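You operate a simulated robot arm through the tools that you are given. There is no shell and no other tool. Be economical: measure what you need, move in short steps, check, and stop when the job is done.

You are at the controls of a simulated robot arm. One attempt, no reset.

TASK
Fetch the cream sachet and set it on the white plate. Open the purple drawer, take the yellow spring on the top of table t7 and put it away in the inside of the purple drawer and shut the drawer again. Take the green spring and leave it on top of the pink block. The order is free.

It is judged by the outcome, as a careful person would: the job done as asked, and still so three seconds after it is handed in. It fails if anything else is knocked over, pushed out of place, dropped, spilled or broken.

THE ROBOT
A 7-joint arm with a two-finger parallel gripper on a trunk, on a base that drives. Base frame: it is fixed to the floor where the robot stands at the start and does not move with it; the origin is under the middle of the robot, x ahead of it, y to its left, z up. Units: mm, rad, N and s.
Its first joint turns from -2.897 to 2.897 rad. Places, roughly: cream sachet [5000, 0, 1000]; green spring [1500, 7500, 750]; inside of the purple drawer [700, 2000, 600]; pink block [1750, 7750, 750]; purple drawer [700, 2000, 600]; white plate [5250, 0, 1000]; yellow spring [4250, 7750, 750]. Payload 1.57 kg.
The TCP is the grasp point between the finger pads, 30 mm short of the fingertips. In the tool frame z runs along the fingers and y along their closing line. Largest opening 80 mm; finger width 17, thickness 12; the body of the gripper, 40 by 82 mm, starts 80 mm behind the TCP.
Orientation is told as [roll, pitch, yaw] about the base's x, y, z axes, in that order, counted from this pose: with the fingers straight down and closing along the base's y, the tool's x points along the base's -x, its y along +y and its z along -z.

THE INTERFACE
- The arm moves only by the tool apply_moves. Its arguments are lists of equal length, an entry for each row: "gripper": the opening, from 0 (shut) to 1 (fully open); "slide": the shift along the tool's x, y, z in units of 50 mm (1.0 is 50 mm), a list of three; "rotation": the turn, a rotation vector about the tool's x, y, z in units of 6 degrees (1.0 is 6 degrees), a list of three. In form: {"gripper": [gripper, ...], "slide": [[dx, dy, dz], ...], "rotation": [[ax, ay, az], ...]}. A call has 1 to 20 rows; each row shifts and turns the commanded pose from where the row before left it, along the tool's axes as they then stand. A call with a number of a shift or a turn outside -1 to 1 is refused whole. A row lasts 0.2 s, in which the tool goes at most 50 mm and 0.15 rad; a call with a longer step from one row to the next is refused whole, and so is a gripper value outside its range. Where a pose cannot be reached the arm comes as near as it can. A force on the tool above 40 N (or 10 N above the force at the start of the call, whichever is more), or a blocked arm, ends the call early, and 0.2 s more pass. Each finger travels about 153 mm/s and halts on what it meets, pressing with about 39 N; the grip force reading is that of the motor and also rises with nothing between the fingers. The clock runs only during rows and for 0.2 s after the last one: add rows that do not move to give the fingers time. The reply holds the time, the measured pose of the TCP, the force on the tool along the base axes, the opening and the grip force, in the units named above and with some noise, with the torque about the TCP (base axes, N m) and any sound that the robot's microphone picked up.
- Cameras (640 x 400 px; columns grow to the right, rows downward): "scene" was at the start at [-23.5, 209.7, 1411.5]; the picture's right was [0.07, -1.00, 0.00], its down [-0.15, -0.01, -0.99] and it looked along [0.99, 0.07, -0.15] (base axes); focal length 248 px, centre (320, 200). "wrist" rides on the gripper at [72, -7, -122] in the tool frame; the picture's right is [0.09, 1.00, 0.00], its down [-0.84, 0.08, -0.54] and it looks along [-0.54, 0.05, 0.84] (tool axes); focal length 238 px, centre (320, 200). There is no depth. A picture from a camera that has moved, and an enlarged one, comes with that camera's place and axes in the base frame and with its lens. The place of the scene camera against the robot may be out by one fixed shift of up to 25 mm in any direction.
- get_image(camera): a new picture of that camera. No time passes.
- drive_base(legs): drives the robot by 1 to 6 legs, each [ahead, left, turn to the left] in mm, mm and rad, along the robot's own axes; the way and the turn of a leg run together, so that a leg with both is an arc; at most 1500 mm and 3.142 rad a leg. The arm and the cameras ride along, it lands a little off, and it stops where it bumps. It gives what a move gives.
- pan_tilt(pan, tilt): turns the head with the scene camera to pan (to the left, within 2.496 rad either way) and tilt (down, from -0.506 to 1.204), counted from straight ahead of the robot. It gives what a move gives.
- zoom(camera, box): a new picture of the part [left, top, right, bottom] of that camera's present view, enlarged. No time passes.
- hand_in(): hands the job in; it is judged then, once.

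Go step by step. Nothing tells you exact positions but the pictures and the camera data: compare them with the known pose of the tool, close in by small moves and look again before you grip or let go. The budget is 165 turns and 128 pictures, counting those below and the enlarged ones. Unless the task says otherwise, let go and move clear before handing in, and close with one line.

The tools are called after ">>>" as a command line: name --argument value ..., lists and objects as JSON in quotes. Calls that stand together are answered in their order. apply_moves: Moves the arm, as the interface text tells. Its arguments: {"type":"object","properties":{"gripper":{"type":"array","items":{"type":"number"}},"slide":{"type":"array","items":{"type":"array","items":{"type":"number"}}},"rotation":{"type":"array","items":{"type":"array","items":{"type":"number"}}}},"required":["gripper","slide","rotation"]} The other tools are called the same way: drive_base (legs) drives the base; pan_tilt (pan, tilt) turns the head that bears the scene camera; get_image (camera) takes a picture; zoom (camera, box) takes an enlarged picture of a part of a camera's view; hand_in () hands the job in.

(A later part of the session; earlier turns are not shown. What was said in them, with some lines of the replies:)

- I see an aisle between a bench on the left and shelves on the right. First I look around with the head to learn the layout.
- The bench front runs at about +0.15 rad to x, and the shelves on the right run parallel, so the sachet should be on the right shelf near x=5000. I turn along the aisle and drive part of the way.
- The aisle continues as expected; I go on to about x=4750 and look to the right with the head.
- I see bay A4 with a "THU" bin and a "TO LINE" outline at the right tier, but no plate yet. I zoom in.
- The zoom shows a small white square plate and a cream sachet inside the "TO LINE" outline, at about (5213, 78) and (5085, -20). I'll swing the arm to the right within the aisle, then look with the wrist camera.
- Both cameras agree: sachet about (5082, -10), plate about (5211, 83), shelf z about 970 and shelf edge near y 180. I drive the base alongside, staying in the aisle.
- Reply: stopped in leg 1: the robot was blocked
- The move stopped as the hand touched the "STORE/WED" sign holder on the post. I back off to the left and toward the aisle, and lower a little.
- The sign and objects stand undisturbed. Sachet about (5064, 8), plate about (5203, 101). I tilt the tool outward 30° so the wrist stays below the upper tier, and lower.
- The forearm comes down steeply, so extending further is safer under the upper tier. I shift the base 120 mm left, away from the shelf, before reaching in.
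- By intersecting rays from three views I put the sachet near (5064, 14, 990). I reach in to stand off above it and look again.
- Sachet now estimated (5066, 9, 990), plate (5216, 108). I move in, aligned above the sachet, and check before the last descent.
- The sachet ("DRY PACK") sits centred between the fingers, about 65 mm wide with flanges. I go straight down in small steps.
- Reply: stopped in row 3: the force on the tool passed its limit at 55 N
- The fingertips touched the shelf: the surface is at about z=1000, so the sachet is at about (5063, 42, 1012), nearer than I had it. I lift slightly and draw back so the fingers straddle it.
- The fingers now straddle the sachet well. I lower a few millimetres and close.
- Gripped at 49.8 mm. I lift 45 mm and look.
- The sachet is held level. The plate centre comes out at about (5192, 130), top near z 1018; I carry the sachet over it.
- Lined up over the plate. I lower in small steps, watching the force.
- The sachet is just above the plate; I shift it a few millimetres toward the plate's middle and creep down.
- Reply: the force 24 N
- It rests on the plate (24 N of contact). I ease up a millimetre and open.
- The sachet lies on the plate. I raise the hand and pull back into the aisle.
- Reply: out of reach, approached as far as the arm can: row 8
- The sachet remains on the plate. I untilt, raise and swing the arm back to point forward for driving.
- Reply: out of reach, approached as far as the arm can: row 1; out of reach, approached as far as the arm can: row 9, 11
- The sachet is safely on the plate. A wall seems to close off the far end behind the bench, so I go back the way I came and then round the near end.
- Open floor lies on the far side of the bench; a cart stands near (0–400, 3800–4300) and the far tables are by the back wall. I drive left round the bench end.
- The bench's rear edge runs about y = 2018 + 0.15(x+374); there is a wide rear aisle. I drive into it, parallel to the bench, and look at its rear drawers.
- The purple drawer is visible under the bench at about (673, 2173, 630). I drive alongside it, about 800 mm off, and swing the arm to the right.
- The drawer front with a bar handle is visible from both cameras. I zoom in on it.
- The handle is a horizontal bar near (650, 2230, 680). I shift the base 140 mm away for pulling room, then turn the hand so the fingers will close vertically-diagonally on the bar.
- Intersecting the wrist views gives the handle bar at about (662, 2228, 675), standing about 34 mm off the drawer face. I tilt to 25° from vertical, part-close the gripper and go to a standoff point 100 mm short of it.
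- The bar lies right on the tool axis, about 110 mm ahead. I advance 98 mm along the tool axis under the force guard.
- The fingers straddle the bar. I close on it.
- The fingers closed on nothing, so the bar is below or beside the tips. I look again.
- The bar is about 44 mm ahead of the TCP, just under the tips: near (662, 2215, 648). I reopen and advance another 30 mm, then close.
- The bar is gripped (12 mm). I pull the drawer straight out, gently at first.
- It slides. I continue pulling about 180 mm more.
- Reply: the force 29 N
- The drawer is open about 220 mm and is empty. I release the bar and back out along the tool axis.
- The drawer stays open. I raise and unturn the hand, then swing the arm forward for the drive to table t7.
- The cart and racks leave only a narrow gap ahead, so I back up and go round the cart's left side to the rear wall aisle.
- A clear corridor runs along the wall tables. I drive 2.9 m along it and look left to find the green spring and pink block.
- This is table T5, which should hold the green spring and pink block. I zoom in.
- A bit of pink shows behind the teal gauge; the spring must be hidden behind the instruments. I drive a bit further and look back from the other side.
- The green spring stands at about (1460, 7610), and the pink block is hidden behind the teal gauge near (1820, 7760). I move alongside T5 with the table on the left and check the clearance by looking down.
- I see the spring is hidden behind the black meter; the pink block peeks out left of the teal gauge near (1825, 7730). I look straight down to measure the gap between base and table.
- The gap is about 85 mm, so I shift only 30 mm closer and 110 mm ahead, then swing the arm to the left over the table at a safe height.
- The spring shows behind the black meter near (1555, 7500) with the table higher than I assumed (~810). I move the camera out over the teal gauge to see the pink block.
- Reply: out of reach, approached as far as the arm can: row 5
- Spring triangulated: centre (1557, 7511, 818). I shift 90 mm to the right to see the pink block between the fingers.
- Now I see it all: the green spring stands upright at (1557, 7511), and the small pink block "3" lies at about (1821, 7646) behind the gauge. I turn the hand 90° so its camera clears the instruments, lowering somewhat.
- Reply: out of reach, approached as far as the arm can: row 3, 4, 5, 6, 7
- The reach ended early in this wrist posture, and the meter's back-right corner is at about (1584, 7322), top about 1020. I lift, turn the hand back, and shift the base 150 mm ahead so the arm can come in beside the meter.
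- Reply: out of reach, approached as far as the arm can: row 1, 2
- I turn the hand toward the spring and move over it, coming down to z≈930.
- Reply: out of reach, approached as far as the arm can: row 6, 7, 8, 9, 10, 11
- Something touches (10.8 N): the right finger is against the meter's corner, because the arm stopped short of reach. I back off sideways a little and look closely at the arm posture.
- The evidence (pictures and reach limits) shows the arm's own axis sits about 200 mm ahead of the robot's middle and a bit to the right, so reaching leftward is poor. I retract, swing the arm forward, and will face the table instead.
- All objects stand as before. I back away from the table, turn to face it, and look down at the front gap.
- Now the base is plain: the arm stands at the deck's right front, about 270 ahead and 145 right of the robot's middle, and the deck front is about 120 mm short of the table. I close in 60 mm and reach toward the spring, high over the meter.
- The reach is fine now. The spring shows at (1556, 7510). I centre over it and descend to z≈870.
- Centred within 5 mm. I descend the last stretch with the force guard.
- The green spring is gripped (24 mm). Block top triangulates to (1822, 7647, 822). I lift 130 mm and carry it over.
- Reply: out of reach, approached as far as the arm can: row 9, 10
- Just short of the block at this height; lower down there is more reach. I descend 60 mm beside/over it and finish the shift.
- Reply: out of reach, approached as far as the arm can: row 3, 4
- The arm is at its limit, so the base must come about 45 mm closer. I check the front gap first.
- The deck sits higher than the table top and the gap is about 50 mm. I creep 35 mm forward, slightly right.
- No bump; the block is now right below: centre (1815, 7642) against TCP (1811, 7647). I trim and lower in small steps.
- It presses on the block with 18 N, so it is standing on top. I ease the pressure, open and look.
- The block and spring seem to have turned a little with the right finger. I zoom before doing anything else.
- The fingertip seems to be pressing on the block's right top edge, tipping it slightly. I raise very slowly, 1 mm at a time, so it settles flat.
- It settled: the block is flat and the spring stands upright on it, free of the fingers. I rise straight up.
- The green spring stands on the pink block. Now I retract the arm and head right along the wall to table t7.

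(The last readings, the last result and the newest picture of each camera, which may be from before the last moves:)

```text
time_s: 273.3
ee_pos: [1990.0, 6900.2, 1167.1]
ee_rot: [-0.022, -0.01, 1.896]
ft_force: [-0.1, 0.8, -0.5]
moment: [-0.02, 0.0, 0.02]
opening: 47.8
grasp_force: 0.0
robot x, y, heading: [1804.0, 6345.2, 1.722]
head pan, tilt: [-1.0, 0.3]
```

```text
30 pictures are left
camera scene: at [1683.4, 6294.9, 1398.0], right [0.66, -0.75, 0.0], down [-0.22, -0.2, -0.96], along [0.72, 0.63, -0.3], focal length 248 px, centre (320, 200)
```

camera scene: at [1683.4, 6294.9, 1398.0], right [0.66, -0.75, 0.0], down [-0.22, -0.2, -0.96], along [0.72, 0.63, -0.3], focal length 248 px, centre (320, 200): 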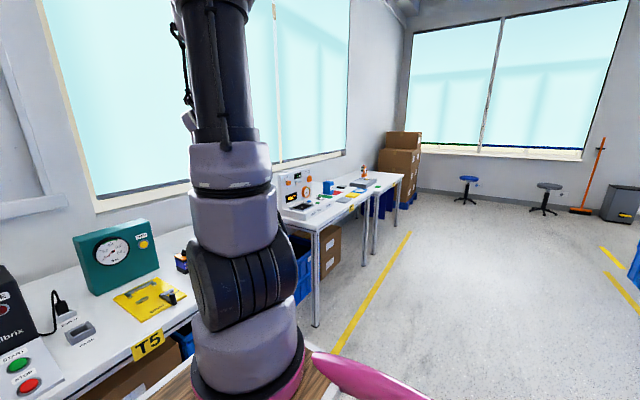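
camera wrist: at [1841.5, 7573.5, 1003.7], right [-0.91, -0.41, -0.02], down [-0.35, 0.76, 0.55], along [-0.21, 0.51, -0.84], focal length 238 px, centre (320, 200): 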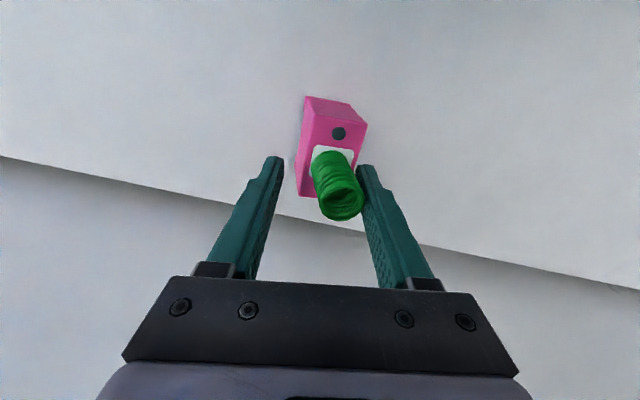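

The way to the right is clear. I drive sideways 2.4 m to table T7.

>>> drive_base --legs '[[0, -1200, 0], [0, -1200, 0]]'

>>> pan_tilt --pan 0.0 --tilt 0.6

>>> get_image --camera "scene"

```text
time_s: 285.3
ee_pos: [4394.7, 7281.8, 1167.9]
ee_rot: [-0.02, -0.012, 1.911]
ft_force: [0.8, -0.1, -0.1]
moment: [0.0, 0.03, -0.03]
opening: 48.2
grasp_force: 0.1
robot x, y, heading: [4215.5, 6725.8, 1.735]
head pan, tilt: [-1.0, 0.3]
```

```text
time_s: 286.5
ee_pos: [4394.6, 7281.3, 1169.3]
ee_rot: [-0.021, -0.01, 1.91]
ft_force: [-0.3, 0.5, 0.5]
moment: [-0.02, -0.02, -0.01]
opening: 48.1
grasp_force: 0.0
robot x, y, heading: [4214.0, 6721.5, 1.735]
head pan, tilt: [0.0, 0.6]
```

```text
29 pictures are left
camera scene: at [4013.4, 6697.1, 1370.5], right [0.99, 0.16, 0.0], down [0.09, -0.56, -0.83], along [-0.13, 0.81, -0.56], focal length 248 px, centre (320, 200)
```

scene: 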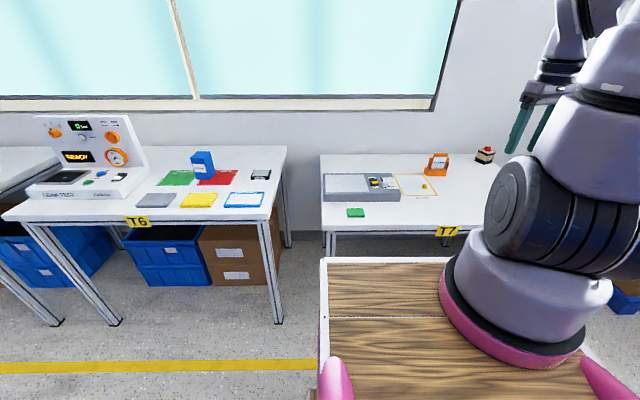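

>>> zoom --camera "scene" --box '[310, 140, 470, 240]'

```text
4.00 times, centred on (390, 190) of scene
camera zoom: at [4013.4, 6697.1, 1370.5], right [0.99, 0.16, 0.0], down [0.09, -0.56, -0.83], along [-0.13, 0.81, -0.56], focal length 994 px, centre (40, 240)
```

zoom: 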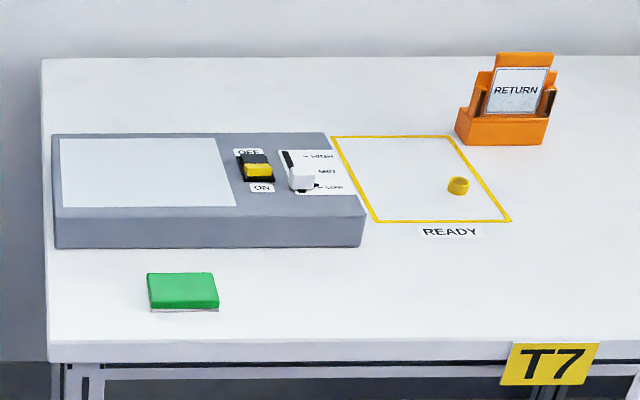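

The yellow spring is the small yellow ring in the "READY" outline, at about (4322, 7696). I close in 80 mm and move the hand above it.

>>> drive_base --legs '[[80, 0, 0]]'

>>> apply_moves --gripper '[0.6, 0.6, 0.6, 0.6, 0.6, 0.6, 0.6, 0.6, 0.6]' --slide '[[-0.8, -0.14, 0.4], [-0.8, -0.14, 0.4], [-0.8, -0.14, 0.4], [-0.8, -0.14, 0.4], [-0.8, -0.14, 0.4], [-0.8, -0.14, 0.4], [-0.8, -0.14, 0.4], [-0.6, -0.14, 0.4], [0, 0, 0]]' --rotation '[[0, 0, 0], [0, 0, 0], [0, 0, 0], [0, 0, 0], [0, 0, 0], [0, 0, 0], [0, 0, 0], [0, 0, 0], [0, 0, 0]]'

>>> get_image --camera "wrist"

```text
time_s: 287.6
ee_pos: [4382.0, 7361.0, 1167.5]
ee_rot: [-0.02, -0.012, 1.912]
ft_force: [0.5, -0.6, 0.2]
moment: [0.01, 0.03, -0.01]
opening: 48.1
grasp_force: 0.1
robot x, y, heading: [4203.1, 6805.6, 1.732]
head pan, tilt: [0.0, 0.6]
```

```text
time_s: 289.6
ee_pos: [4331.7, 7671.7, 1010.4]
ee_rot: [-0.021, -0.012, 1.91]
ft_force: [1.0, 0.6, 0.2]
moment: [0.0, -0.01, 0.01]
opening: 48.0
grasp_force: 0.1
robot x, y, heading: [4200.1, 6804.6, 1.731]
head pan, tilt: [0.0, 0.6]
```

```text
27 pictures are left
camera wrist: at [4360.5, 7605.9, 1132.0], right [-0.91, -0.42, -0.02], down [-0.36, 0.75, 0.55], along [-0.21, 0.51, -0.84], focal length 238 px, centre (320, 200)
```

wrist: 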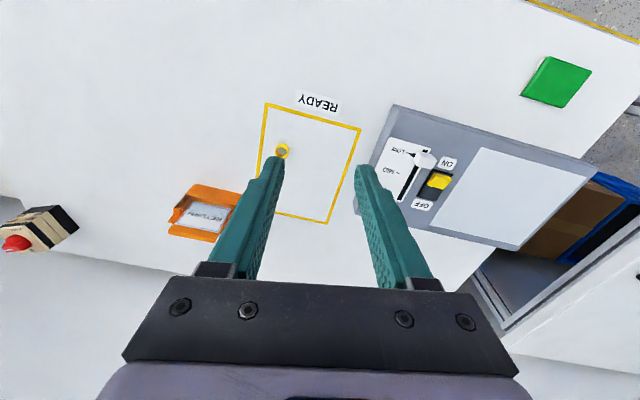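

Combining both views, the yellow spring is at about (4364, 7770, 758). I move over it and down to z≈860.

>>> apply_moves --gripper '[0.6, 0.6, 0.6, 0.6, 0.6]' --slide '[[-0.41, -0.315, 0.75], [-0.41, -0.315, 0.75], [-0.41, -0.315, 0.75], [-0.41, -0.315, 0.75], [0, 0, 0]]' --rotation '[[0, 0, 0], [0, 0, 0], [0, 0, 0], [0, 0, 0], [0, 0, 0]]'

>>> get_image --camera "wrist"

```text
time_s: 290.8
ee_pos: [4370.2, 7773.3, 862.3]
ee_rot: [-0.021, -0.011, 1.912]
ft_force: [0.1, 0.9, 0.4]
moment: [0.01, 0.04, 0.03]
opening: 48.0
grasp_force: 0.0
robot x, y, heading: [4200.7, 6804.5, 1.735]
head pan, tilt: [0.0, 0.6]
```

```text
26 pictures are left
camera wrist: at [4398.6, 7706.0, 984.2], right [-0.91, -0.42, -0.02], down [-0.36, 0.75, 0.55], along [-0.21, 0.51, -0.84], focal length 238 px, centre (320, 200)
```

wrist: 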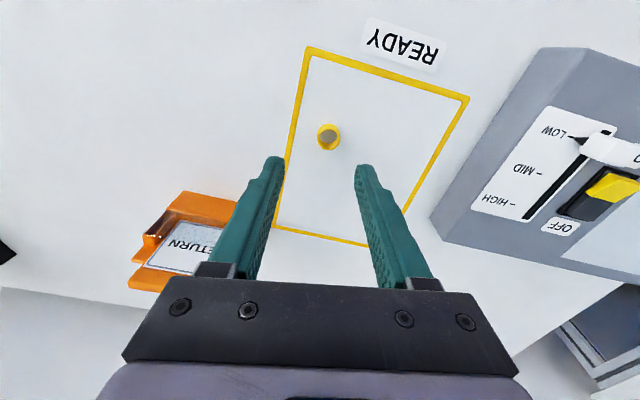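

Ring fixed at (4364, 7772, 759). I descend with the guard on.

>>> apply_moves --gripper '[0.7, 0.7, 0.7, 0.7, 0.7]' --slide '[[0, 0.12, 0.5], [0, 0, 0.5], [0, 0, 0.3], [0, 0, 0.12], [0, 0, 0]]' --rotation '[[0, 0, 0], [0, 0, 0], [0, 0, 0], [0, 0, 0], [0, 0, 0]]'

>>> get_image --camera "wrist"

```text
time_s: 292.0
ee_pos: [4364.4, 7773.7, 793.1]
ee_rot: [-0.021, -0.01, 1.911]
ft_force: [-0.4, -0.6, -0.1]
moment: [-0.01, 0.05, 0.0]
opening: 55.9
grasp_force: 0.1
robot x, y, heading: [4202.9, 6802.9, 1.735]
head pan, tilt: [0.0, 0.6]
```

```text
25 pictures are left
camera wrist: at [4391.9, 7707.1, 915.8], right [-0.91, -0.42, -0.02], down [-0.36, 0.75, 0.55], along [-0.21, 0.51, -0.84], focal length 238 px, centre (320, 200)
```

wrist: 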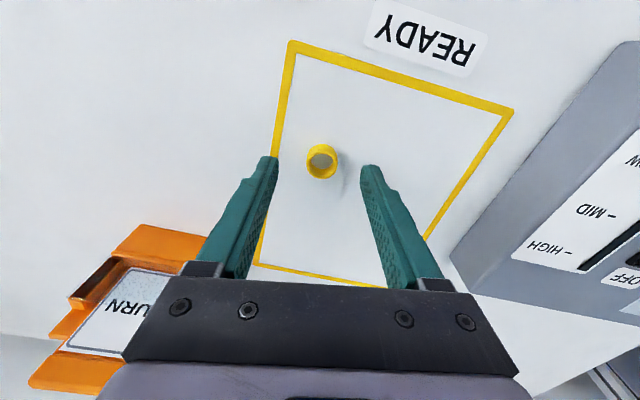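

>>> apply_moves --gripper '[0.7, 0.7, 0.7, 0.7]' --slide '[[0, 0, 0.08], [0, 0, 0.06], [0, 0, 0.06], [0, 0, 0]]' --rotation '[[0, 0, 0], [0, 0, 0], [0, 0, 0], [0, 0, 0]]'

```text
time_s: 293.0
ee_pos: [4364.1, 7774.7, 784.1]
ee_rot: [-0.021, -0.011, 1.912]
ft_force: [1.1, -0.1, -0.6]
moment: [0.01, 0.04, -0.01]
opening: 56.0
grasp_force: 0.0
robot x, y, heading: [4200.4, 6808.4, 1.737]
head pan, tilt: [0.0, 0.6]
```

>>> apply_moves --gripper '[0.7, 0.7, 0.7]' --slide '[[0, 0, 0.04], [0, 0, 0.04], [0, 0, 0]]' --rotation '[[0, 0, 0], [0, 0, 0], [0, 0, 0]]'

>>> zoom --camera "wrist" --box '[220, 100, 420, 225]'

```text
time_s: 293.8
ee_pos: [4363.7, 7774.0, 780.0]
ee_rot: [-0.02, -0.011, 1.911]
ft_force: [-0.2, 0.3, 0.3]
moment: [0.01, 0.02, -0.03]
opening: 55.8
grasp_force: 0.0
robot x, y, heading: [4202.6, 6801.8, 1.736]
head pan, tilt: [0.0, 0.6]
```

```text
3.20 times, centred on (320, 162) of wrist
camera zoom: at [4391.6, 7707.1, 902.2], right [-0.91, -0.42, -0.02], down [-0.36, 0.75, 0.55], along [-0.21, 0.51, -0.84], focal length 763 px, centre (320, 320)
```

zoom: 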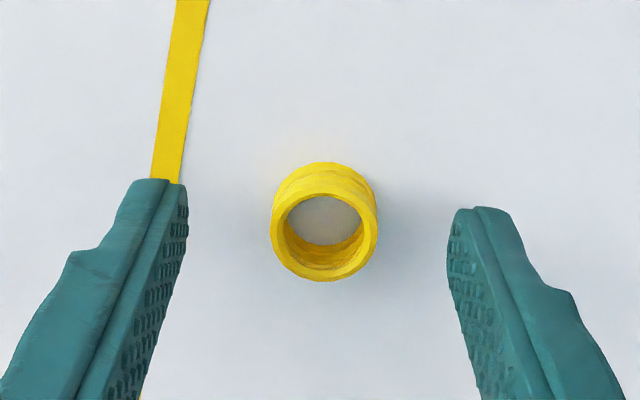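

>>> apply_moves --gripper '[0.7, 0.7, 0.7, 0.7]' --slide '[[0, 0, 0.03], [0, 0, 0.03], [0, 0, 0.03], [0, 0, 0]]' --rotation '[[0, 0, 0], [0, 0, 0], [0, 0, 0], [0, 0, 0]]'

```text
time_s: 294.8
ee_pos: [4364.1, 7774.8, 775.3]
ee_rot: [-0.021, -0.01, 1.913]
ft_force: [0.4, 0.5, 0.5]
moment: [0.01, -0.01, 0.02]
opening: 55.8
grasp_force: 0.0
robot x, y, heading: [4203.3, 6805.8, 1.734]
head pan, tilt: [0.0, 0.6]
```

No contact yet, and the tips are now around the ring. I close.

>>> apply_moves --gripper '[0.4, 0.15, 0.1, 0.1, 0.1]' --slide '[[0, 0, 0], [0, 0, 0], [0, 0, 0], [0, 0, 0], [0, 0, 0]]' --rotation '[[0, 0, 0], [0, 0, 0], [0, 0, 0], [0, 0, 0], [0, 0, 0]]'

>>> zoom --camera "wrist" --box '[220, 100, 420, 225]'

```text
time_s: 296.0
ee_pos: [4365.3, 7774.1, 774.8]
ee_rot: [-0.021, -0.009, 1.91]
ft_force: [-0.3, 0.4, 0.2]
moment: [0.03, 0.0, 0.01]
opening: 21.3
grasp_force: 34.7
robot x, y, heading: [4201.1, 6809.6, 1.733]
head pan, tilt: [0.0, 0.6]
```

```text
3.20 times, centred on (320, 162) of wrist
camera zoom: at [4393.0, 7707.3, 897.4], right [-0.91, -0.42, -0.02], down [-0.36, 0.75, 0.55], along [-0.21, 0.51, -0.84], focal length 763 px, centre (320, 320)
```

zoom: 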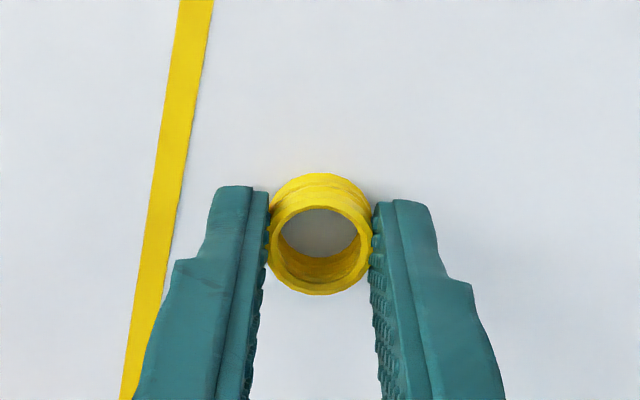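

The yellow spring is held (21 mm). I lift it and retract the arm over the robot.

>>> apply_moves --gripper '[0.1, 0.1, 0.1, 0.1, 0.1, 0.1, 0.1, 0.1, 0.1, 0.1, 0.1, 0.1, 0.1, 0.1]' --slide '[[0, 0, -0.4], [0, 0, -0.8], [0, 0, -0.9], [0, 0, -0.9], [0.7, 0.05, -0.7], [0.7, 0.05, -0.7], [0.7, 0.05, -0.7], [0.7, 0.05, -0.7], [0.7, 0.05, -0.7], [0.8, 0.05, -0.3], [0.8, 0.05, -0.3], [0.8, 0.05, -0.3], [0.8, 0.05, 0], [0, 0, 0]]' --rotation '[[0, 0, 0], [0, 0, 0], [0, 0, 0], [0, 0, 0], [0, 0, 0], [0, 0, 0], [0, 0, 0], [0, 0, 0], [0, 0, 0], [0, 0, 0], [0, 0, 0], [0, 0, 0], [0, 0, 0], [0, 0, 0]]'

>>> drive_base --legs '[[-450, 0, 0], [0, 1420, 0], [0, 1420, 0]]'

>>> pan_tilt --pan 1.5 --tilt 0.3

>>> get_image --camera "scene"

>>> zoom --camera "wrist" --box '[220, 100, 420, 225]'

```text
time_s: 299.0
ee_pos: [4448.4, 7445.6, 1141.3]
ee_rot: [-0.021, -0.011, 1.911]
ft_force: [0.1, 0.1, 0.7]
moment: [0.03, -0.04, 0.0]
opening: 21.1
grasp_force: 34.2
robot x, y, heading: [4199.2, 6806.1, 1.733]
head pan, tilt: [0.0, 0.6]
```

```text
time_s: 314.9
ee_pos: [1766.5, 6455.5, 1140.8]
ee_rot: [-0.023, -0.011, 1.956]
ft_force: [0.2, -1.0, -0.3]
moment: [0.01, 0.01, -0.01]
opening: 21.1
grasp_force: 34.4
robot x, y, heading: [1551.7, 5804.6, 1.781]
head pan, tilt: [0.0, 0.6]
```

```text
time_s: 316.4
ee_pos: [1765.2, 6454.9, 1141.5]
ee_rot: [-0.021, -0.01, 1.958]
ft_force: [0.1, -0.3, -0.3]
moment: [0.02, 0.03, -0.03]
opening: 21.2
grasp_force: 34.6
robot x, y, heading: [1551.7, 5800.0, 1.776]
head pan, tilt: [1.499, 0.3]
```

```text
22 pictures are left
camera scene: at [1277.4, 5666.7, 1398.0], right [-0.14, 0.99, 0.0], down [0.29, 0.04, -0.96], along [-0.95, -0.13, -0.3], focal length 248 px, centre (320, 200)
```

scene: 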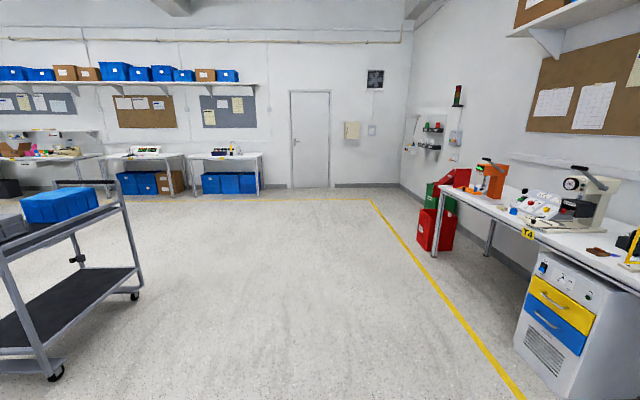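

```text
3.20 times, centred on (320, 162) of wrist
camera zoom: at [1797.1, 6388.7, 1263.5], right [-0.89, -0.46, -0.02], down [-0.4, 0.74, 0.55], along [-0.24, 0.5, -0.84], focal length 763 px, centre (320, 320)
```

zoom: 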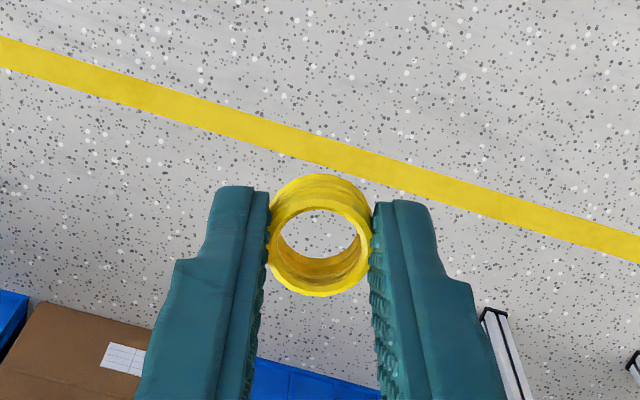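

The ring is firmly held and the way is clear; the cart spans about x -250..450, y 3630..4010. I continue left, then back down past the cart and turn parallel to the bench.

>>> drive_base --legs '[[144, 1427, 0], [144, 1427, 0]]'

```text
time_s: 330.5
ee_pos: [-1128.1, 6114.3, 1140.6]
ee_rot: [-0.02, -0.01, 1.97]
ft_force: [0.8, -0.4, 0.6]
moment: [-0.04, -0.01, 0.01]
opening: 21.1
grasp_force: 34.4
robot x, y, heading: [-1334.8, 5463.0, 1.793]
head pan, tilt: [1.499, 0.3]
```

>>> drive_base --legs '[[-1223, 104, 0], [-1223, 104, 0], [0, 0, -1.64]]'

>>> pan_tilt --pan -0.3 --tilt 0.4

>>> get_image --camera "scene"

```text
time_s: 346.6
ee_pos: [-320.8, 2758.0, 1142.0]
ee_rot: [-0.02, -0.011, 0.342]
ft_force: [-0.5, 0.3, 0.0]
moment: [0.03, -0.02, -0.01]
opening: 18.9
grasp_force: 33.0
robot x, y, heading: [-962.9, 3001.3, 0.166]
head pan, tilt: [1.499, 0.3]
```

```text
time_s: 348.4
ee_pos: [-320.0, 2757.8, 1140.4]
ee_rot: [-0.02, -0.01, 0.342]
ft_force: [-0.5, -0.6, 0.8]
moment: [0.01, -0.03, 0.01]
opening: 18.8
grasp_force: 33.5
robot x, y, heading: [-957.6, 3001.5, 0.166]
head pan, tilt: [-0.3, 0.4]
```

```text
20 pictures are left
camera scene: at [-1014.7, 3174.5, 1388.7], right [-0.13, -0.99, 0.0], down [-0.39, 0.05, -0.92], along [0.91, -0.12, -0.39], focal length 248 px, centre (320, 200)
```

scene: 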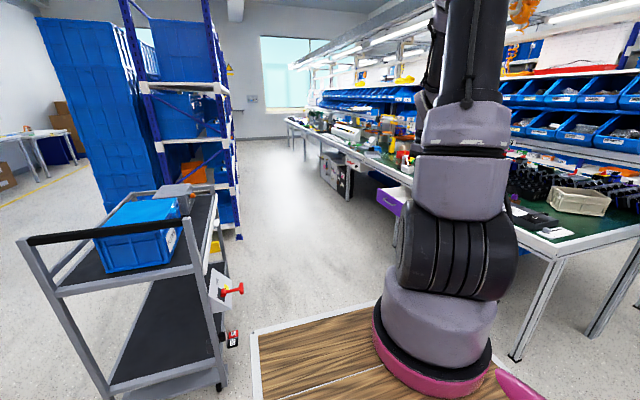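

The opening reading fell from 21.1 to 18.8 mm, so I check the grip before going on.

>>> zoom --camera "wrist" --box '[220, 100, 420, 225]'

```text
3.20 times, centred on (320, 162) of wrist
camera zoom: at [-387.8, 2730.3, 1263.5], right [-0.42, 0.91, -0.02], down [0.75, 0.36, 0.55], along [0.51, 0.21, -0.84], focal length 763 px, centre (320, 320)
```

zoom: 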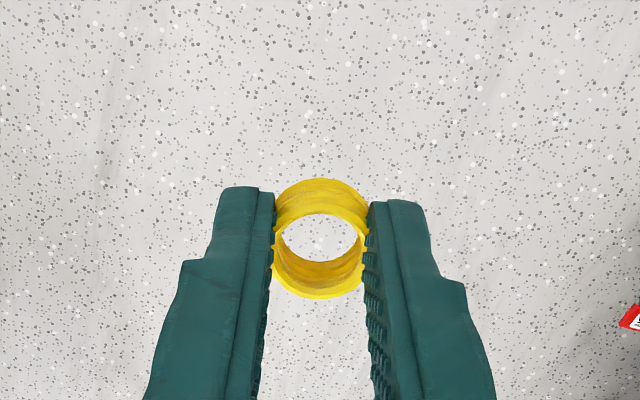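

The ring has merely settled into its groove between the pads and is still held. I drive gently to the drawer.

>>> drive_base --legs '[[670, -105, 0], [670, -105, 0]]'

>>> pan_tilt --pan -1.2 --tilt 0.7

>>> get_image --camera "scene"

```text
time_s: 355.5
ee_pos: [1044.8, 2790.8, 1141.0]
ee_rot: [-0.021, -0.009, 0.36]
ft_force: [0.2, -0.3, 0.8]
moment: [0.0, 0.02, -0.02]
opening: 18.5
grasp_force: 32.8
robot x, y, heading: [398.5, 3022.5, 0.184]
head pan, tilt: [-0.3, 0.4]
```

```text
time_s: 356.7
ee_pos: [1044.3, 2792.4, 1142.2]
ee_rot: [-0.021, -0.01, 0.36]
ft_force: [-0.4, 0.9, 0.9]
moment: [0.0, 0.0, 0.0]
opening: 18.5
grasp_force: 33.2
robot x, y, heading: [399.8, 3023.5, 0.178]
head pan, tilt: [-1.201, 0.7]
```

```text
18 pictures are left
camera scene: at [295.5, 3133.9, 1361.9], right [-0.85, -0.53, 0.0], down [-0.34, 0.55, -0.77], along [0.4, -0.65, -0.64], focal length 248 px, centre (320, 200)
```

scene: 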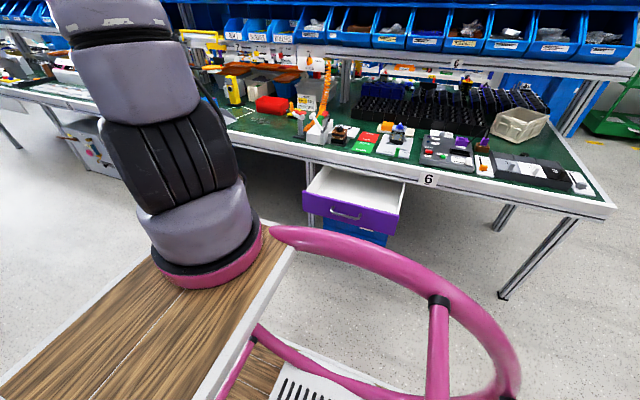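

The drawer is still open. I swing the held spring round toward it, about the arm's own axis.

>>> apply_moves --gripper '[0.1, 0.1, 0.1, 0.1, 0.1, 0.1, 0.1, 0.1, 0.1, 0.1, 0.1, 0.1, 0.1, 0.1, 0.1, 0.1, 0.1, 0.1, 0.1]' --slide '[[0.41, -0.31, 0], [0.4, -0.32, 0], [0.385, -0.34, 0], [0.37, -0.355, 0], [0.355, -0.37, 0], [0.34, -0.385, 0], [0.325, -0.397, 0], [0.31, -0.41, 0], [0.29, -0.42, 0], [0.275, -0.43, 0], [0.26, -0.445, 0], [0.24, -0.455, 0], [0.22, -0.463, 0], [0.2, -0.472, 0], [0.18, -0.48, 0], [0.16, -0.487, 0], [0.14, -0.493, 0], [0.124, -0.498, 0], [0, 0, 0]]' --rotation '[[0, 0, 0.955], [0, 0, 0.955], [0, 0, 0.955], [0, 0, 0.955], [0, 0, 0.955], [0, 0, 0.955], [0, 0, 0.955], [0, 0, 0.955], [0, 0, 0.955], [0, 0, 0.955], [0, 0, 0.955], [0, 0, 0.955], [0, 0, 0.955], [0, 0, 0.955], [0, 0, 0.955], [0, 0, 0.955], [0, 0, 0.955], [0, 0, 0.955], [0, 0, 0]]'

>>> get_image --camera "wrist"

```text
time_s: 360.7
ee_pos: [656.7, 2584.0, 1137.0]
ee_rot: [0.016, -0.016, -1.441]
ft_force: [0.0, 0.1, -0.2]
moment: [-0.01, 0.03, -0.02]
opening: 18.6
grasp_force: 33.3
robot x, y, heading: [396.2, 3023.0, 0.181]
head pan, tilt: [-1.201, 0.7]
```

```text
17 pictures are left
camera wrist: at [637.3, 2656.6, 1259.2], right [0.98, 0.22, 0.01], down [0.18, -0.81, 0.56], along [0.13, -0.54, -0.83], focal length 238 px, centre (320, 200)
```

wrist: 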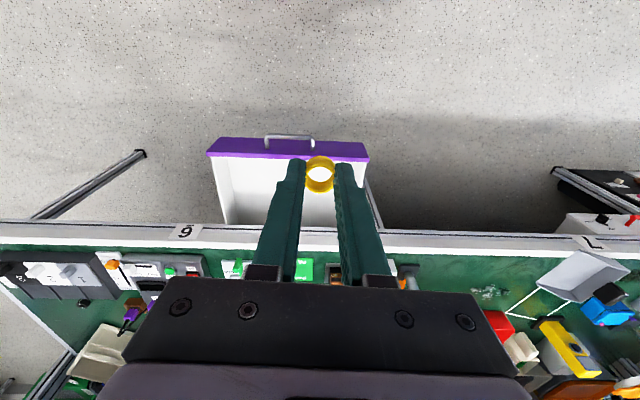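

The ring is over the drawer region. Interior is about y 2240–2395 visible; I aim for (632, 2336) and come down to z≈860.

>>> apply_moves --gripper '[0.1, 0.1, 0.1, 0.1, 0.1, 0.1, 0.1, 0.1, 0.1]' --slide '[[-0.61, -0.14, 0.69], [-0.61, -0.14, 0.69], [-0.61, -0.14, 0.69], [-0.61, -0.14, 0.69], [-0.61, -0.14, 0.69], [-0.61, -0.14, 0.69], [-0.61, -0.14, 0.69], [-0.61, -0.14, 0.69], [0, 0, 0]]' --rotation '[[0, 0, 0], [0, 0, 0], [0, 0, 0], [0, 0, 0], [0, 0, 0], [0, 0, 0], [0, 0, 0], [0, 0, 0], [0, 0, 0]]'

>>> get_image --camera "wrist"

```text
time_s: 362.7
ee_pos: [637.6, 2325.7, 865.9]
ee_rot: [0.014, -0.018, -1.44]
ft_force: [0.5, 0.4, -0.2]
moment: [0.02, 0.02, -0.01]
opening: 18.3
grasp_force: 32.9
robot x, y, heading: [399.9, 3023.1, 0.183]
head pan, tilt: [-1.201, 0.7]
```

```text
16 pictures are left
camera wrist: at [619.3, 2398.7, 987.8], right [0.98, 0.22, 0.01], down [0.18, -0.81, 0.56], along [0.13, -0.54, -0.83], focal length 238 px, centre (320, 200)
```

wrist: 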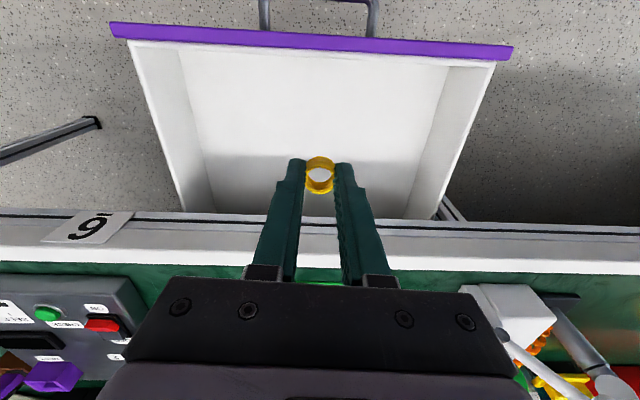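

The bench edge is at y≈2247, so I shift 19 mm back from it and descend into the drawer.

>>> apply_moves --gripper '[0.1, 0.1, 0.1, 0.1, 0.1, 0.1, 0.1]' --slide '[[0.2, -0.05, 0.4], [0.2, -0.05, 0.6], [0, 0, 0.8], [0, 0, 0.8], [0, 0, 0.6], [0, 0, 0.4], [0, 0, 0]]' --rotation '[[0, 0, 0], [0, 0, 0], [0, 0, 0], [0, 0, 0], [0, 0, 0], [0, 0, 0], [0, 0, 0]]'

>>> get_image --camera "wrist"

```text
time_s: 364.3
ee_pos: [633.8, 2345.0, 684.2]
ee_rot: [0.015, -0.017, -1.439]
ft_force: [0.5, 0.2, -0.1]
moment: [-0.01, -0.03, 0.0]
opening: 18.1
grasp_force: 33.2
robot x, y, heading: [397.6, 3020.5, 0.183]
head pan, tilt: [-1.201, 0.7]
```

```text
15 pictures are left
camera wrist: at [615.8, 2417.3, 806.6], right [0.98, 0.22, 0.01], down [0.18, -0.81, 0.56], along [0.13, -0.54, -0.83], focal length 238 px, centre (320, 200)
```

wrist: 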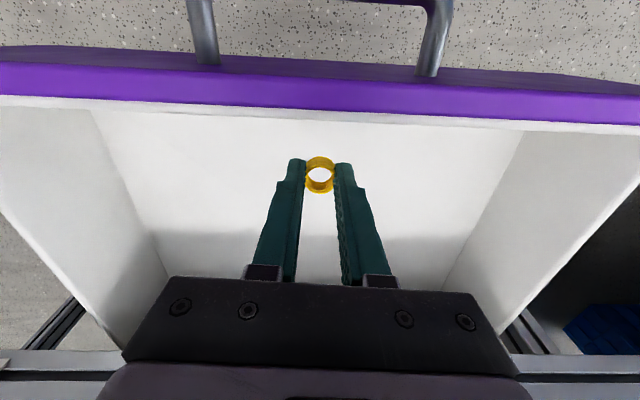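

Clear inside the drawer. I creep down in 5 mm steps until the ring touches the floor.

>>> apply_moves --gripper '[0.1, 0.1, 0.1, 0.1, 0.1, 0.1]' --slide '[[0, 0, 0.12], [0, 0, 0.12], [0, 0, 0.1], [0, 0, 0.1], [0, 0, 0], [0, 0, 0]]' --rotation '[[0, 0, 0], [0, 0, 0], [0, 0, 0], [0, 0, 0], [0, 0, 0], [0, 0, 0]]'

>>> get_image --camera "wrist"

```text
time_s: 365.7
ee_pos: [635.2, 2345.2, 662.7]
ee_rot: [0.016, -0.018, -1.44]
ft_force: [0.2, 0.2, -0.1]
moment: [-0.02, 0.01, -0.03]
opening: 18.5
grasp_force: 32.9
robot x, y, heading: [397.9, 3022.7, 0.178]
head pan, tilt: [-1.201, 0.7]
```

```text
14 pictures are left
camera wrist: at [616.8, 2417.4, 784.2], right [0.98, 0.22, 0.01], down [0.18, -0.81, 0.56], along [0.13, -0.54, -0.83], focal length 238 px, centre (320, 200)
```

wrist: 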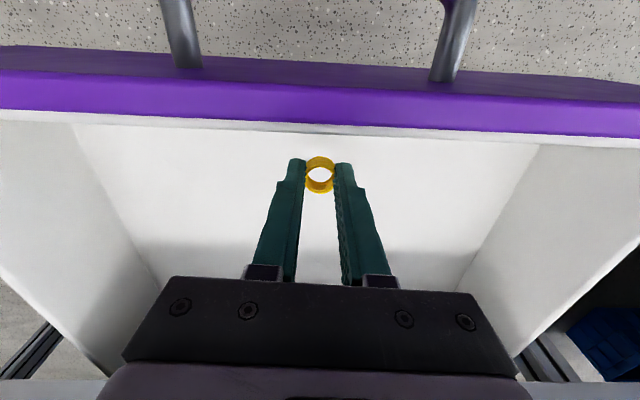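

>>> apply_moves --gripper '[0.1, 0.1, 0.1, 0.1, 0.1, 0.1]' --slide '[[0, 0, 0.1], [0, 0, 0.08], [0, 0, 0.08], [0, 0, 0.06], [0, 0, 0], [0, 0, 0]]' --rotation '[[0, 0, 0], [0, 0, 0], [0, 0, 0], [0, 0, 0], [0, 0, 0], [0, 0, 0]]'

```text
time_s: 367.1
ee_pos: [634.2, 2344.1, 646.4]
ee_rot: [0.015, -0.019, -1.44]
ft_force: [1.1, -0.7, 0.4]
moment: [0.03, -0.02, 0.01]
opening: 18.7
grasp_force: 33.5
robot x, y, heading: [398.2, 3026.1, 0.18]
head pan, tilt: [-1.201, 0.7]
```

>>> apply_moves --gripper '[0.1, 0.1, 0.1, 0.1, 0.1, 0.1]' --slide '[[0, 0, 0.06], [0, 0, 0.06], [0, 0, 0.06], [0, 0, 0.06], [0, 0, 0], [0, 0, 0]]' --rotation '[[0, 0, 0], [0, 0, 0], [0, 0, 0], [0, 0, 0], [0, 0, 0], [0, 0, 0]]'

>>> get_image --camera "wrist"

```text
time_s: 368.5
ee_pos: [635.0, 2344.2, 636.3]
ee_rot: [0.014, -0.018, -1.439]
ft_force: [-0.1, -0.7, -0.5]
moment: [0.02, 0.01, -0.01]
opening: 18.6
grasp_force: 32.7
robot x, y, heading: [397.2, 3025.1, 0.183]
head pan, tilt: [-1.201, 0.7]
```

```text
13 pictures are left
camera wrist: at [617.3, 2416.5, 757.1], right [0.98, 0.22, 0.01], down [0.18, -0.81, 0.56], along [0.13, -0.54, -0.83], focal length 238 px, centre (320, 200)
```

wrist: 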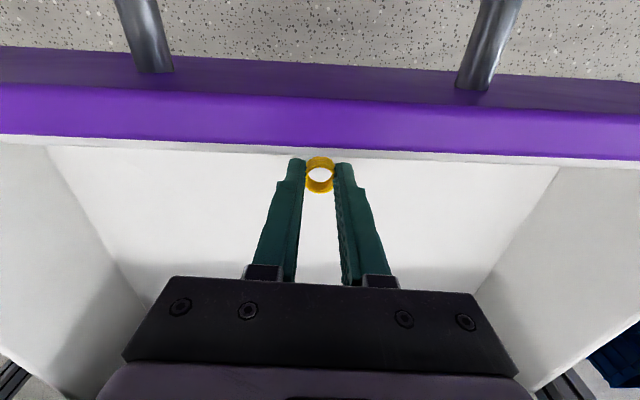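

>>> apply_moves --gripper '[0.1, 0.1, 0.1, 0.1, 0.1, 0.1, 0.1]' --slide '[[-0.1, 0, 0.06], [0, 0, 0.06], [0, 0, 0.06], [0, 0, 0.06], [0, 0, 0.06], [0, 0, 0], [0, 0, 0]]' --rotation '[[0, 0, 0], [0, 0, 0], [0, 0, 0], [0, 0, 0], [0, 0, 0], [0, 0, 0], [0, 0, 0]]'

```text
time_s: 370.1
ee_pos: [638.4, 2337.8, 621.2]
ee_rot: [0.015, -0.021, -1.439]
ft_force: [3.8, 0.5, 23.6]
moment: [-0.14, -0.1, 0.02]
opening: 18.5
grasp_force: 33.2
robot x, y, heading: [397.8, 3022.6, 0.183]
head pan, tilt: [-1.201, 0.7]
```

Contact with the drawer floor (24 N). I ease up 2 mm, open slowly, rise and look.

>>> apply_moves --gripper '[0.1, 0.1, 0.3, 0.5, 0.6, 0.6, 0.6, 0.6, 0.6]' --slide '[[0, 0, -0.04], [0, 0, -0.02], [0, 0, 0], [0, 0, 0], [0, 0, 0], [0, 0, -0.3], [0, 0, -0.6], [0, 0, -0.8], [0, 0, 0]]' --rotation '[[0, 0, 0], [0, 0, 0], [0, 0, 0], [0, 0, 0], [0, 0, 0], [0, 0, 0], [0, 0, 0], [0, 0, 0], [0, 0, 0]]'

>>> get_image --camera "wrist"

```text
time_s: 372.1
ee_pos: [634.0, 2340.4, 708.2]
ee_rot: [0.015, -0.017, -1.44]
ft_force: [0.3, 0.4, 0.4]
moment: [0.07, 0.0, 0.04]
opening: 47.8
grasp_force: 0.0
robot x, y, heading: [401.5, 3026.0, 0.18]
head pan, tilt: [-1.201, 0.7]
```

```text
12 pictures are left
camera wrist: at [615.8, 2413.3, 829.7], right [0.97, 0.22, 0.01], down [0.18, -0.81, 0.56], along [0.13, -0.54, -0.83], focal length 238 px, centre (320, 200)
```

wrist: 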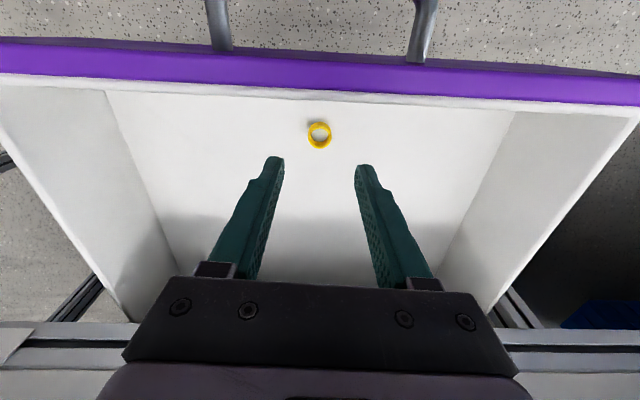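

The yellow spring lies in the drawer. I rise, draw back in front of the handle, close the fingers and tilt 30° for pushing.

>>> apply_moves --gripper '[0.6, 0.6, 0.6, 0.3, 0, 0, 0, 0, 0, 0, 0, 0, 0]' --slide '[[0, 0, -0.95], [0, 0, -0.95], [0, 0, -0.95], [0.78, 0.04, 0], [0.78, 0.04, 0], [0.78, 0.04, 0], [0.78, 0.04, 0], [0, 0, 0], [0, 0, 0], [0, 0, 0], [0, 0, 0], [0, 0, 0], [0, 0, 0]]' --rotation '[[0, 0, 0], [0, 0, 0], [0, 0, 0], [0, 0, 0], [0, 0, 0], [0, 0, 0], [0, 0, 0], [0, -1, 0], [0, -1, 0], [0, -1, 0], [0, -1, 0], [0, -1, 0], [0, 0, 0]]'

>>> get_image --camera "wrist"

```text
time_s: 374.9
ee_pos: [619.7, 2498.0, 848.5]
ee_rot: [0.019, -0.542, -1.452]
ft_force: [-0.7, 0.3, -0.3]
moment: [0.02, 0.0, 0.0]
opening: 0.1
grasp_force: 21.6
robot x, y, heading: [398.2, 3025.4, 0.181]
head pan, tilt: [-1.201, 0.7]
```

```text
11 pictures are left
camera wrist: at [595.6, 2621.4, 916.6], right [0.98, 0.21, -0.03], down [0.12, -0.43, 0.9], along [0.17, -0.88, -0.44], focal length 238 px, centre (320, 200)
```

wrist: 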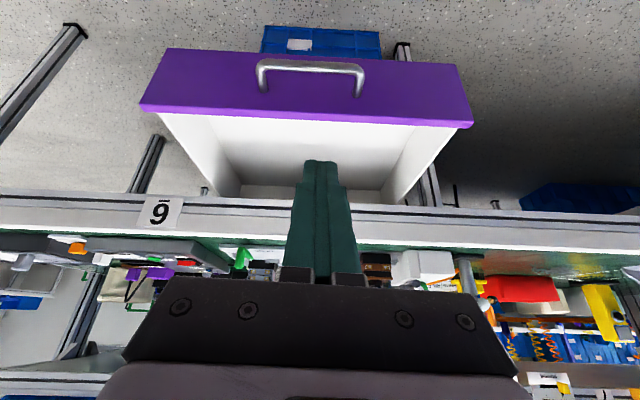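

The bar is at about (613, 2438, 650), just ahead of the closed fingers. I lower straight down in front of it.

>>> apply_moves --gripper '[0, 0, 0, 0, 0, 0]' --slide '[[0.392, 0, 0.652], [0.392, 0, 0.652], [0.392, 0, 0.652], [0.392, 0, 0.652], [0.392, 0, 0.652], [0, 0, 0]]' --rotation '[[0, 0, 0], [0, 0, 0], [0, 0, 0], [0, 0, 0], [0, 0, 0], [0, 0, 0]]'

>>> get_image --camera "wrist"

```text
time_s: 376.3
ee_pos: [621.7, 2499.3, 655.8]
ee_rot: [0.018, -0.539, -1.449]
ft_force: [0.1, 1.0, 1.2]
moment: [0.02, -0.01, -0.03]
opening: 0.0
grasp_force: 21.2
robot x, y, heading: [398.3, 3025.4, 0.181]
head pan, tilt: [-1.201, 0.7]
```

```text
10 pictures are left
camera wrist: at [596.9, 2623.0, 723.3], right [0.98, 0.21, -0.03], down [0.12, -0.43, 0.9], along [0.17, -0.88, -0.44], focal length 238 px, centre (320, 200)
```

wrist: 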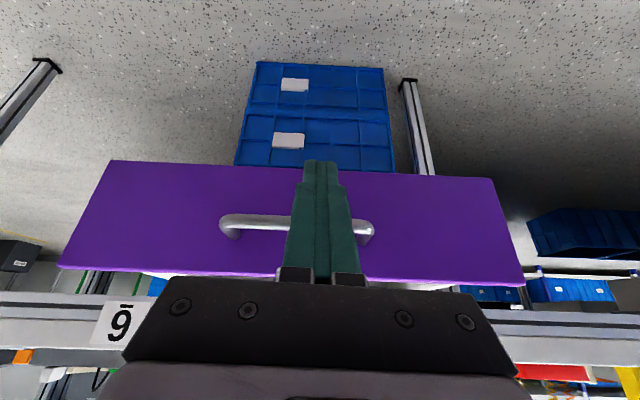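

The fingers stand just in front of the bar. I push the drawer in along its own direction, gently.

>>> apply_moves --gripper '[0, 0, 0, 0, 0, 0, 0, 0, 0, 0, 0, 0, 0, 0, 0, 0]' --slide '[[-0.24, 0.007, 0.144], [-0.24, 0.007, 0.144], [-0.24, 0.007, 0.144], [-0.24, 0.007, 0.144], [-0.24, 0.007, 0.144], [-0.24, 0.007, 0.144], [-0.24, 0.007, 0.144], [-0.24, 0.007, 0.144], [-0.24, 0.007, 0.144], [-0.24, 0.007, 0.144], [-0.24, 0.007, 0.144], [-0.24, 0.007, 0.144], [-0.24, 0.007, 0.144], [-0.24, 0.007, 0.144], [-0.24, 0.007, 0.144], [0, 0, 0]]' --rotation '[[0, 0, 0], [0, 0, 0], [0, 0, 0], [0, 0, 0], [0, 0, 0], [0, 0, 0], [0, 0, 0], [0, 0, 0], [0, 0, 0], [0, 0, 0], [0, 0, 0], [0, 0, 0], [0, 0, 0], [0, 0, 0], [0, 0, 0], [0, 0, 0]]'

>>> get_image --camera "wrist"

```text
time_s: 379.7
ee_pos: [655.3, 2288.1, 659.1]
ee_rot: [0.016, -0.541, -1.448]
ft_force: [-0.1, 0.4, 0.6]
moment: [0.0, 0.01, 0.03]
opening: 0.0
grasp_force: 21.1
robot x, y, heading: [403.2, 3026.0, 0.184]
head pan, tilt: [-1.201, 0.7]
```

```text
9 pictures are left
camera wrist: at [631.6, 2412.6, 726.7], right [0.98, 0.21, -0.03], down [0.12, -0.43, 0.9], along [0.17, -0.88, -0.44], focal length 238 px, centre (320, 200)
```

wrist: 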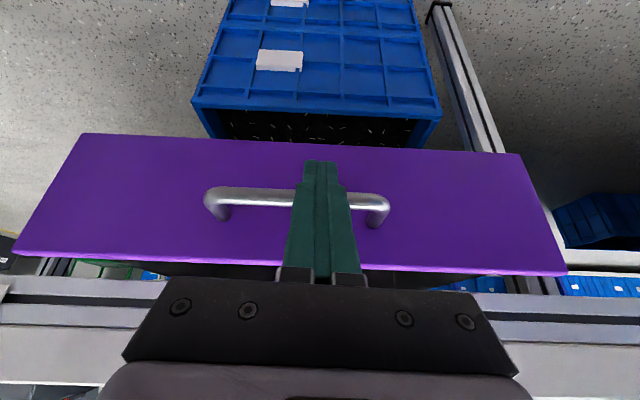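

It is moving in smoothly. I push the remaining 50–60 mm in smaller steps.

>>> apply_moves --gripper '[0, 0, 0, 0, 0, 0, 0]' --slide '[[-0.14, 0.004, 0.084], [-0.14, 0.004, 0.084], [-0.14, 0.004, 0.084], [-0.14, 0.004, 0.084], [-0.14, 0.004, 0.084], [-0.14, 0.004, 0.084], [0, 0, 0]]' --rotation '[[0, 0, 0], [0, 0, 0], [0, 0, 0], [0, 0, 0], [0, 0, 0], [0, 0, 0], [0, 0, 0]]'

>>> get_image --camera "wrist"

```text
time_s: 381.3
ee_pos: [662.6, 2242.8, 657.1]
ee_rot: [0.018, -0.541, -1.447]
ft_force: [0.3, -0.3, -0.2]
moment: [0.0, 0.04, -0.01]
opening: 0.0
grasp_force: 21.7
robot x, y, heading: [400.1, 3027.0, 0.184]
head pan, tilt: [-1.201, 0.7]
```

```text
8 pictures are left
camera wrist: at [638.9, 2364.8, 726.0], right [0.98, 0.21, -0.03], down [0.12, -0.43, 0.9], along [0.17, -0.88, -0.44], focal length 238 px, centre (320, 200)
```

wrist: 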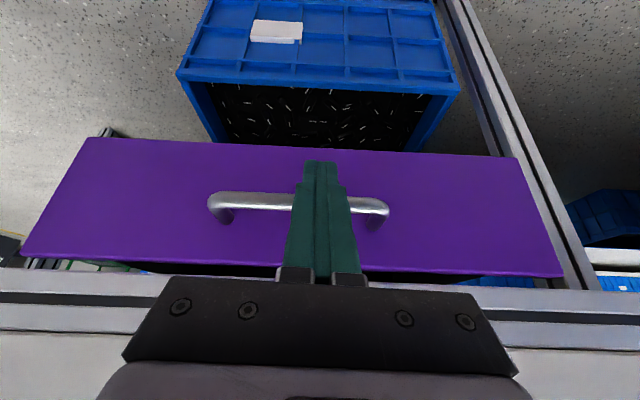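

>>> apply_moves --gripper '[0, 0, 0, 0, 0, 0, 0]' --slide '[[-0.09, 0.003, 0.054], [-0.09, 0.003, 0.054], [-0.09, 0.003, 0.054], [-0.09, 0.003, 0.054], [-0.09, 0.003, 0.054], [-0.09, 0.003, 0.054], [0, 0, 0]]' --rotation '[[0, 0, 0], [0, 0, 0], [0, 0, 0], [0, 0, 0], [0, 0, 0], [0, 0, 0], [0, 0, 0]]'

>>> zoom --camera "scene" --box '[280, 140, 440, 240]'

```text
time_s: 382.3
ee_pos: [663.5, 2232.7, 653.0]
ee_rot: [0.019, -0.526, -1.452]
ft_force: [-0.3, 3.0, 0.0]
moment: [0.03, -0.02, 0.01]
opening: 0.0
grasp_force: 20.9
robot x, y, heading: [399.6, 3025.2, 0.185]
head pan, tilt: [-1.201, 0.7]
stopped in row 4: the force on the tool passed its limit at 52 N (the readings are from after the stop); the commanded pose is now the measured one
```

```text
4.00 times, centred on (360, 190) of scene
camera zoom: at [295.3, 3134.4, 1361.9], right [-0.85, -0.52, 0.0], down [-0.34, 0.55, -0.76], along [0.4, -0.65, -0.64], focal length 994 px, centre (160, 240)
```

zoom: 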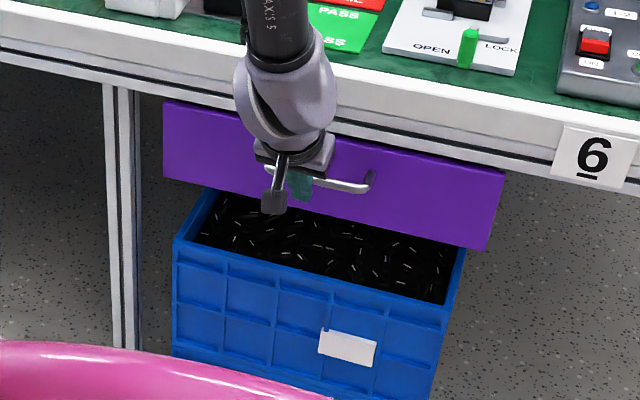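

The push ended at the stop, at the predicted closed position. I back away, rise, and check the drawer.

>>> apply_moves --gripper '[0, 0, 0, 0, 0, 0, 0, 0, 0]' --slide '[[0.3, 0, -0.18], [0.7, 0, -0.42], [0.7, 0, -0.42], [0.7, 0, -0.42], [0.5, 0, -0.6], [0, 0, -0.9], [0, 0, -0.9], [0, 0, -0.9], [0, 0, 0]]' --rotation '[[0, 0, 0], [0, 0, 0], [0, 0, 0], [0, 0, 0], [0, 0, 0], [0, 0, 0], [0, 0, 0], [0, 0, 0], [0, 0, 0]]'

>>> zoom --camera "scene" --box '[280, 130, 440, 230]'

>>> get_image --camera "wrist"

```text
time_s: 384.3
ee_pos: [630.1, 2475.3, 788.8]
ee_rot: [0.019, -0.526, -1.453]
ft_force: [-0.5, -0.1, -0.2]
moment: [0.01, -0.03, 0.0]
opening: 0.1
grasp_force: 21.4
robot x, y, heading: [401.1, 3022.9, 0.18]
head pan, tilt: [-1.201, 0.7]
```

```text
4.00 times, centred on (360, 180) of scene
camera zoom: at [295.3, 3134.3, 1361.9], right [-0.85, -0.52, 0.0], down [-0.34, 0.55, -0.76], along [0.4, -0.65, -0.64], focal length 994 px, centre (160, 280)
```

zoom: 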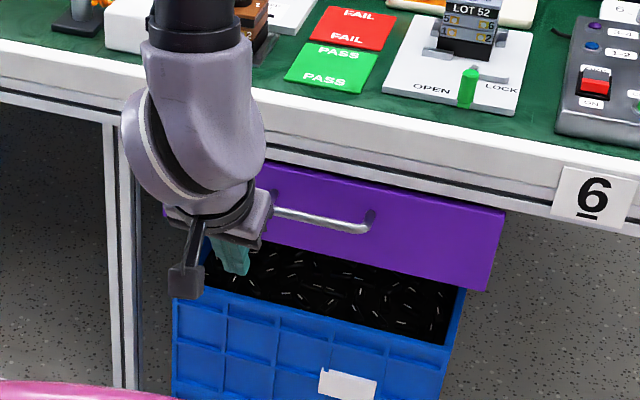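

```text
5 pictures are left
camera wrist: at [605.2, 2597.5, 858.0], right [0.98, 0.21, -0.03], down [0.12, -0.44, 0.89], along [0.17, -0.87, -0.46], focal length 238 px, centre (320, 200)
```

wrist: 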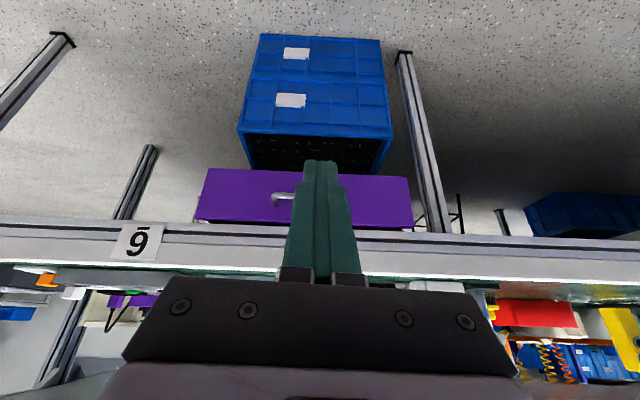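

Measured against the bench, the handle bar is back where it was before I opened the drawer, and none of the interior shows, so the drawer is shut. The yellow spring is inside it. When last seen, the sachet was on the white plate and the green spring on the pink block. The gripper is empty and clear, so I hand in.

>>> hand_in

```text
The job is handed in.
```

The job is handed in: the cream sachet is on the white plate, the yellow spring is in the shut purple drawer, and the green spring stands on the pink block.
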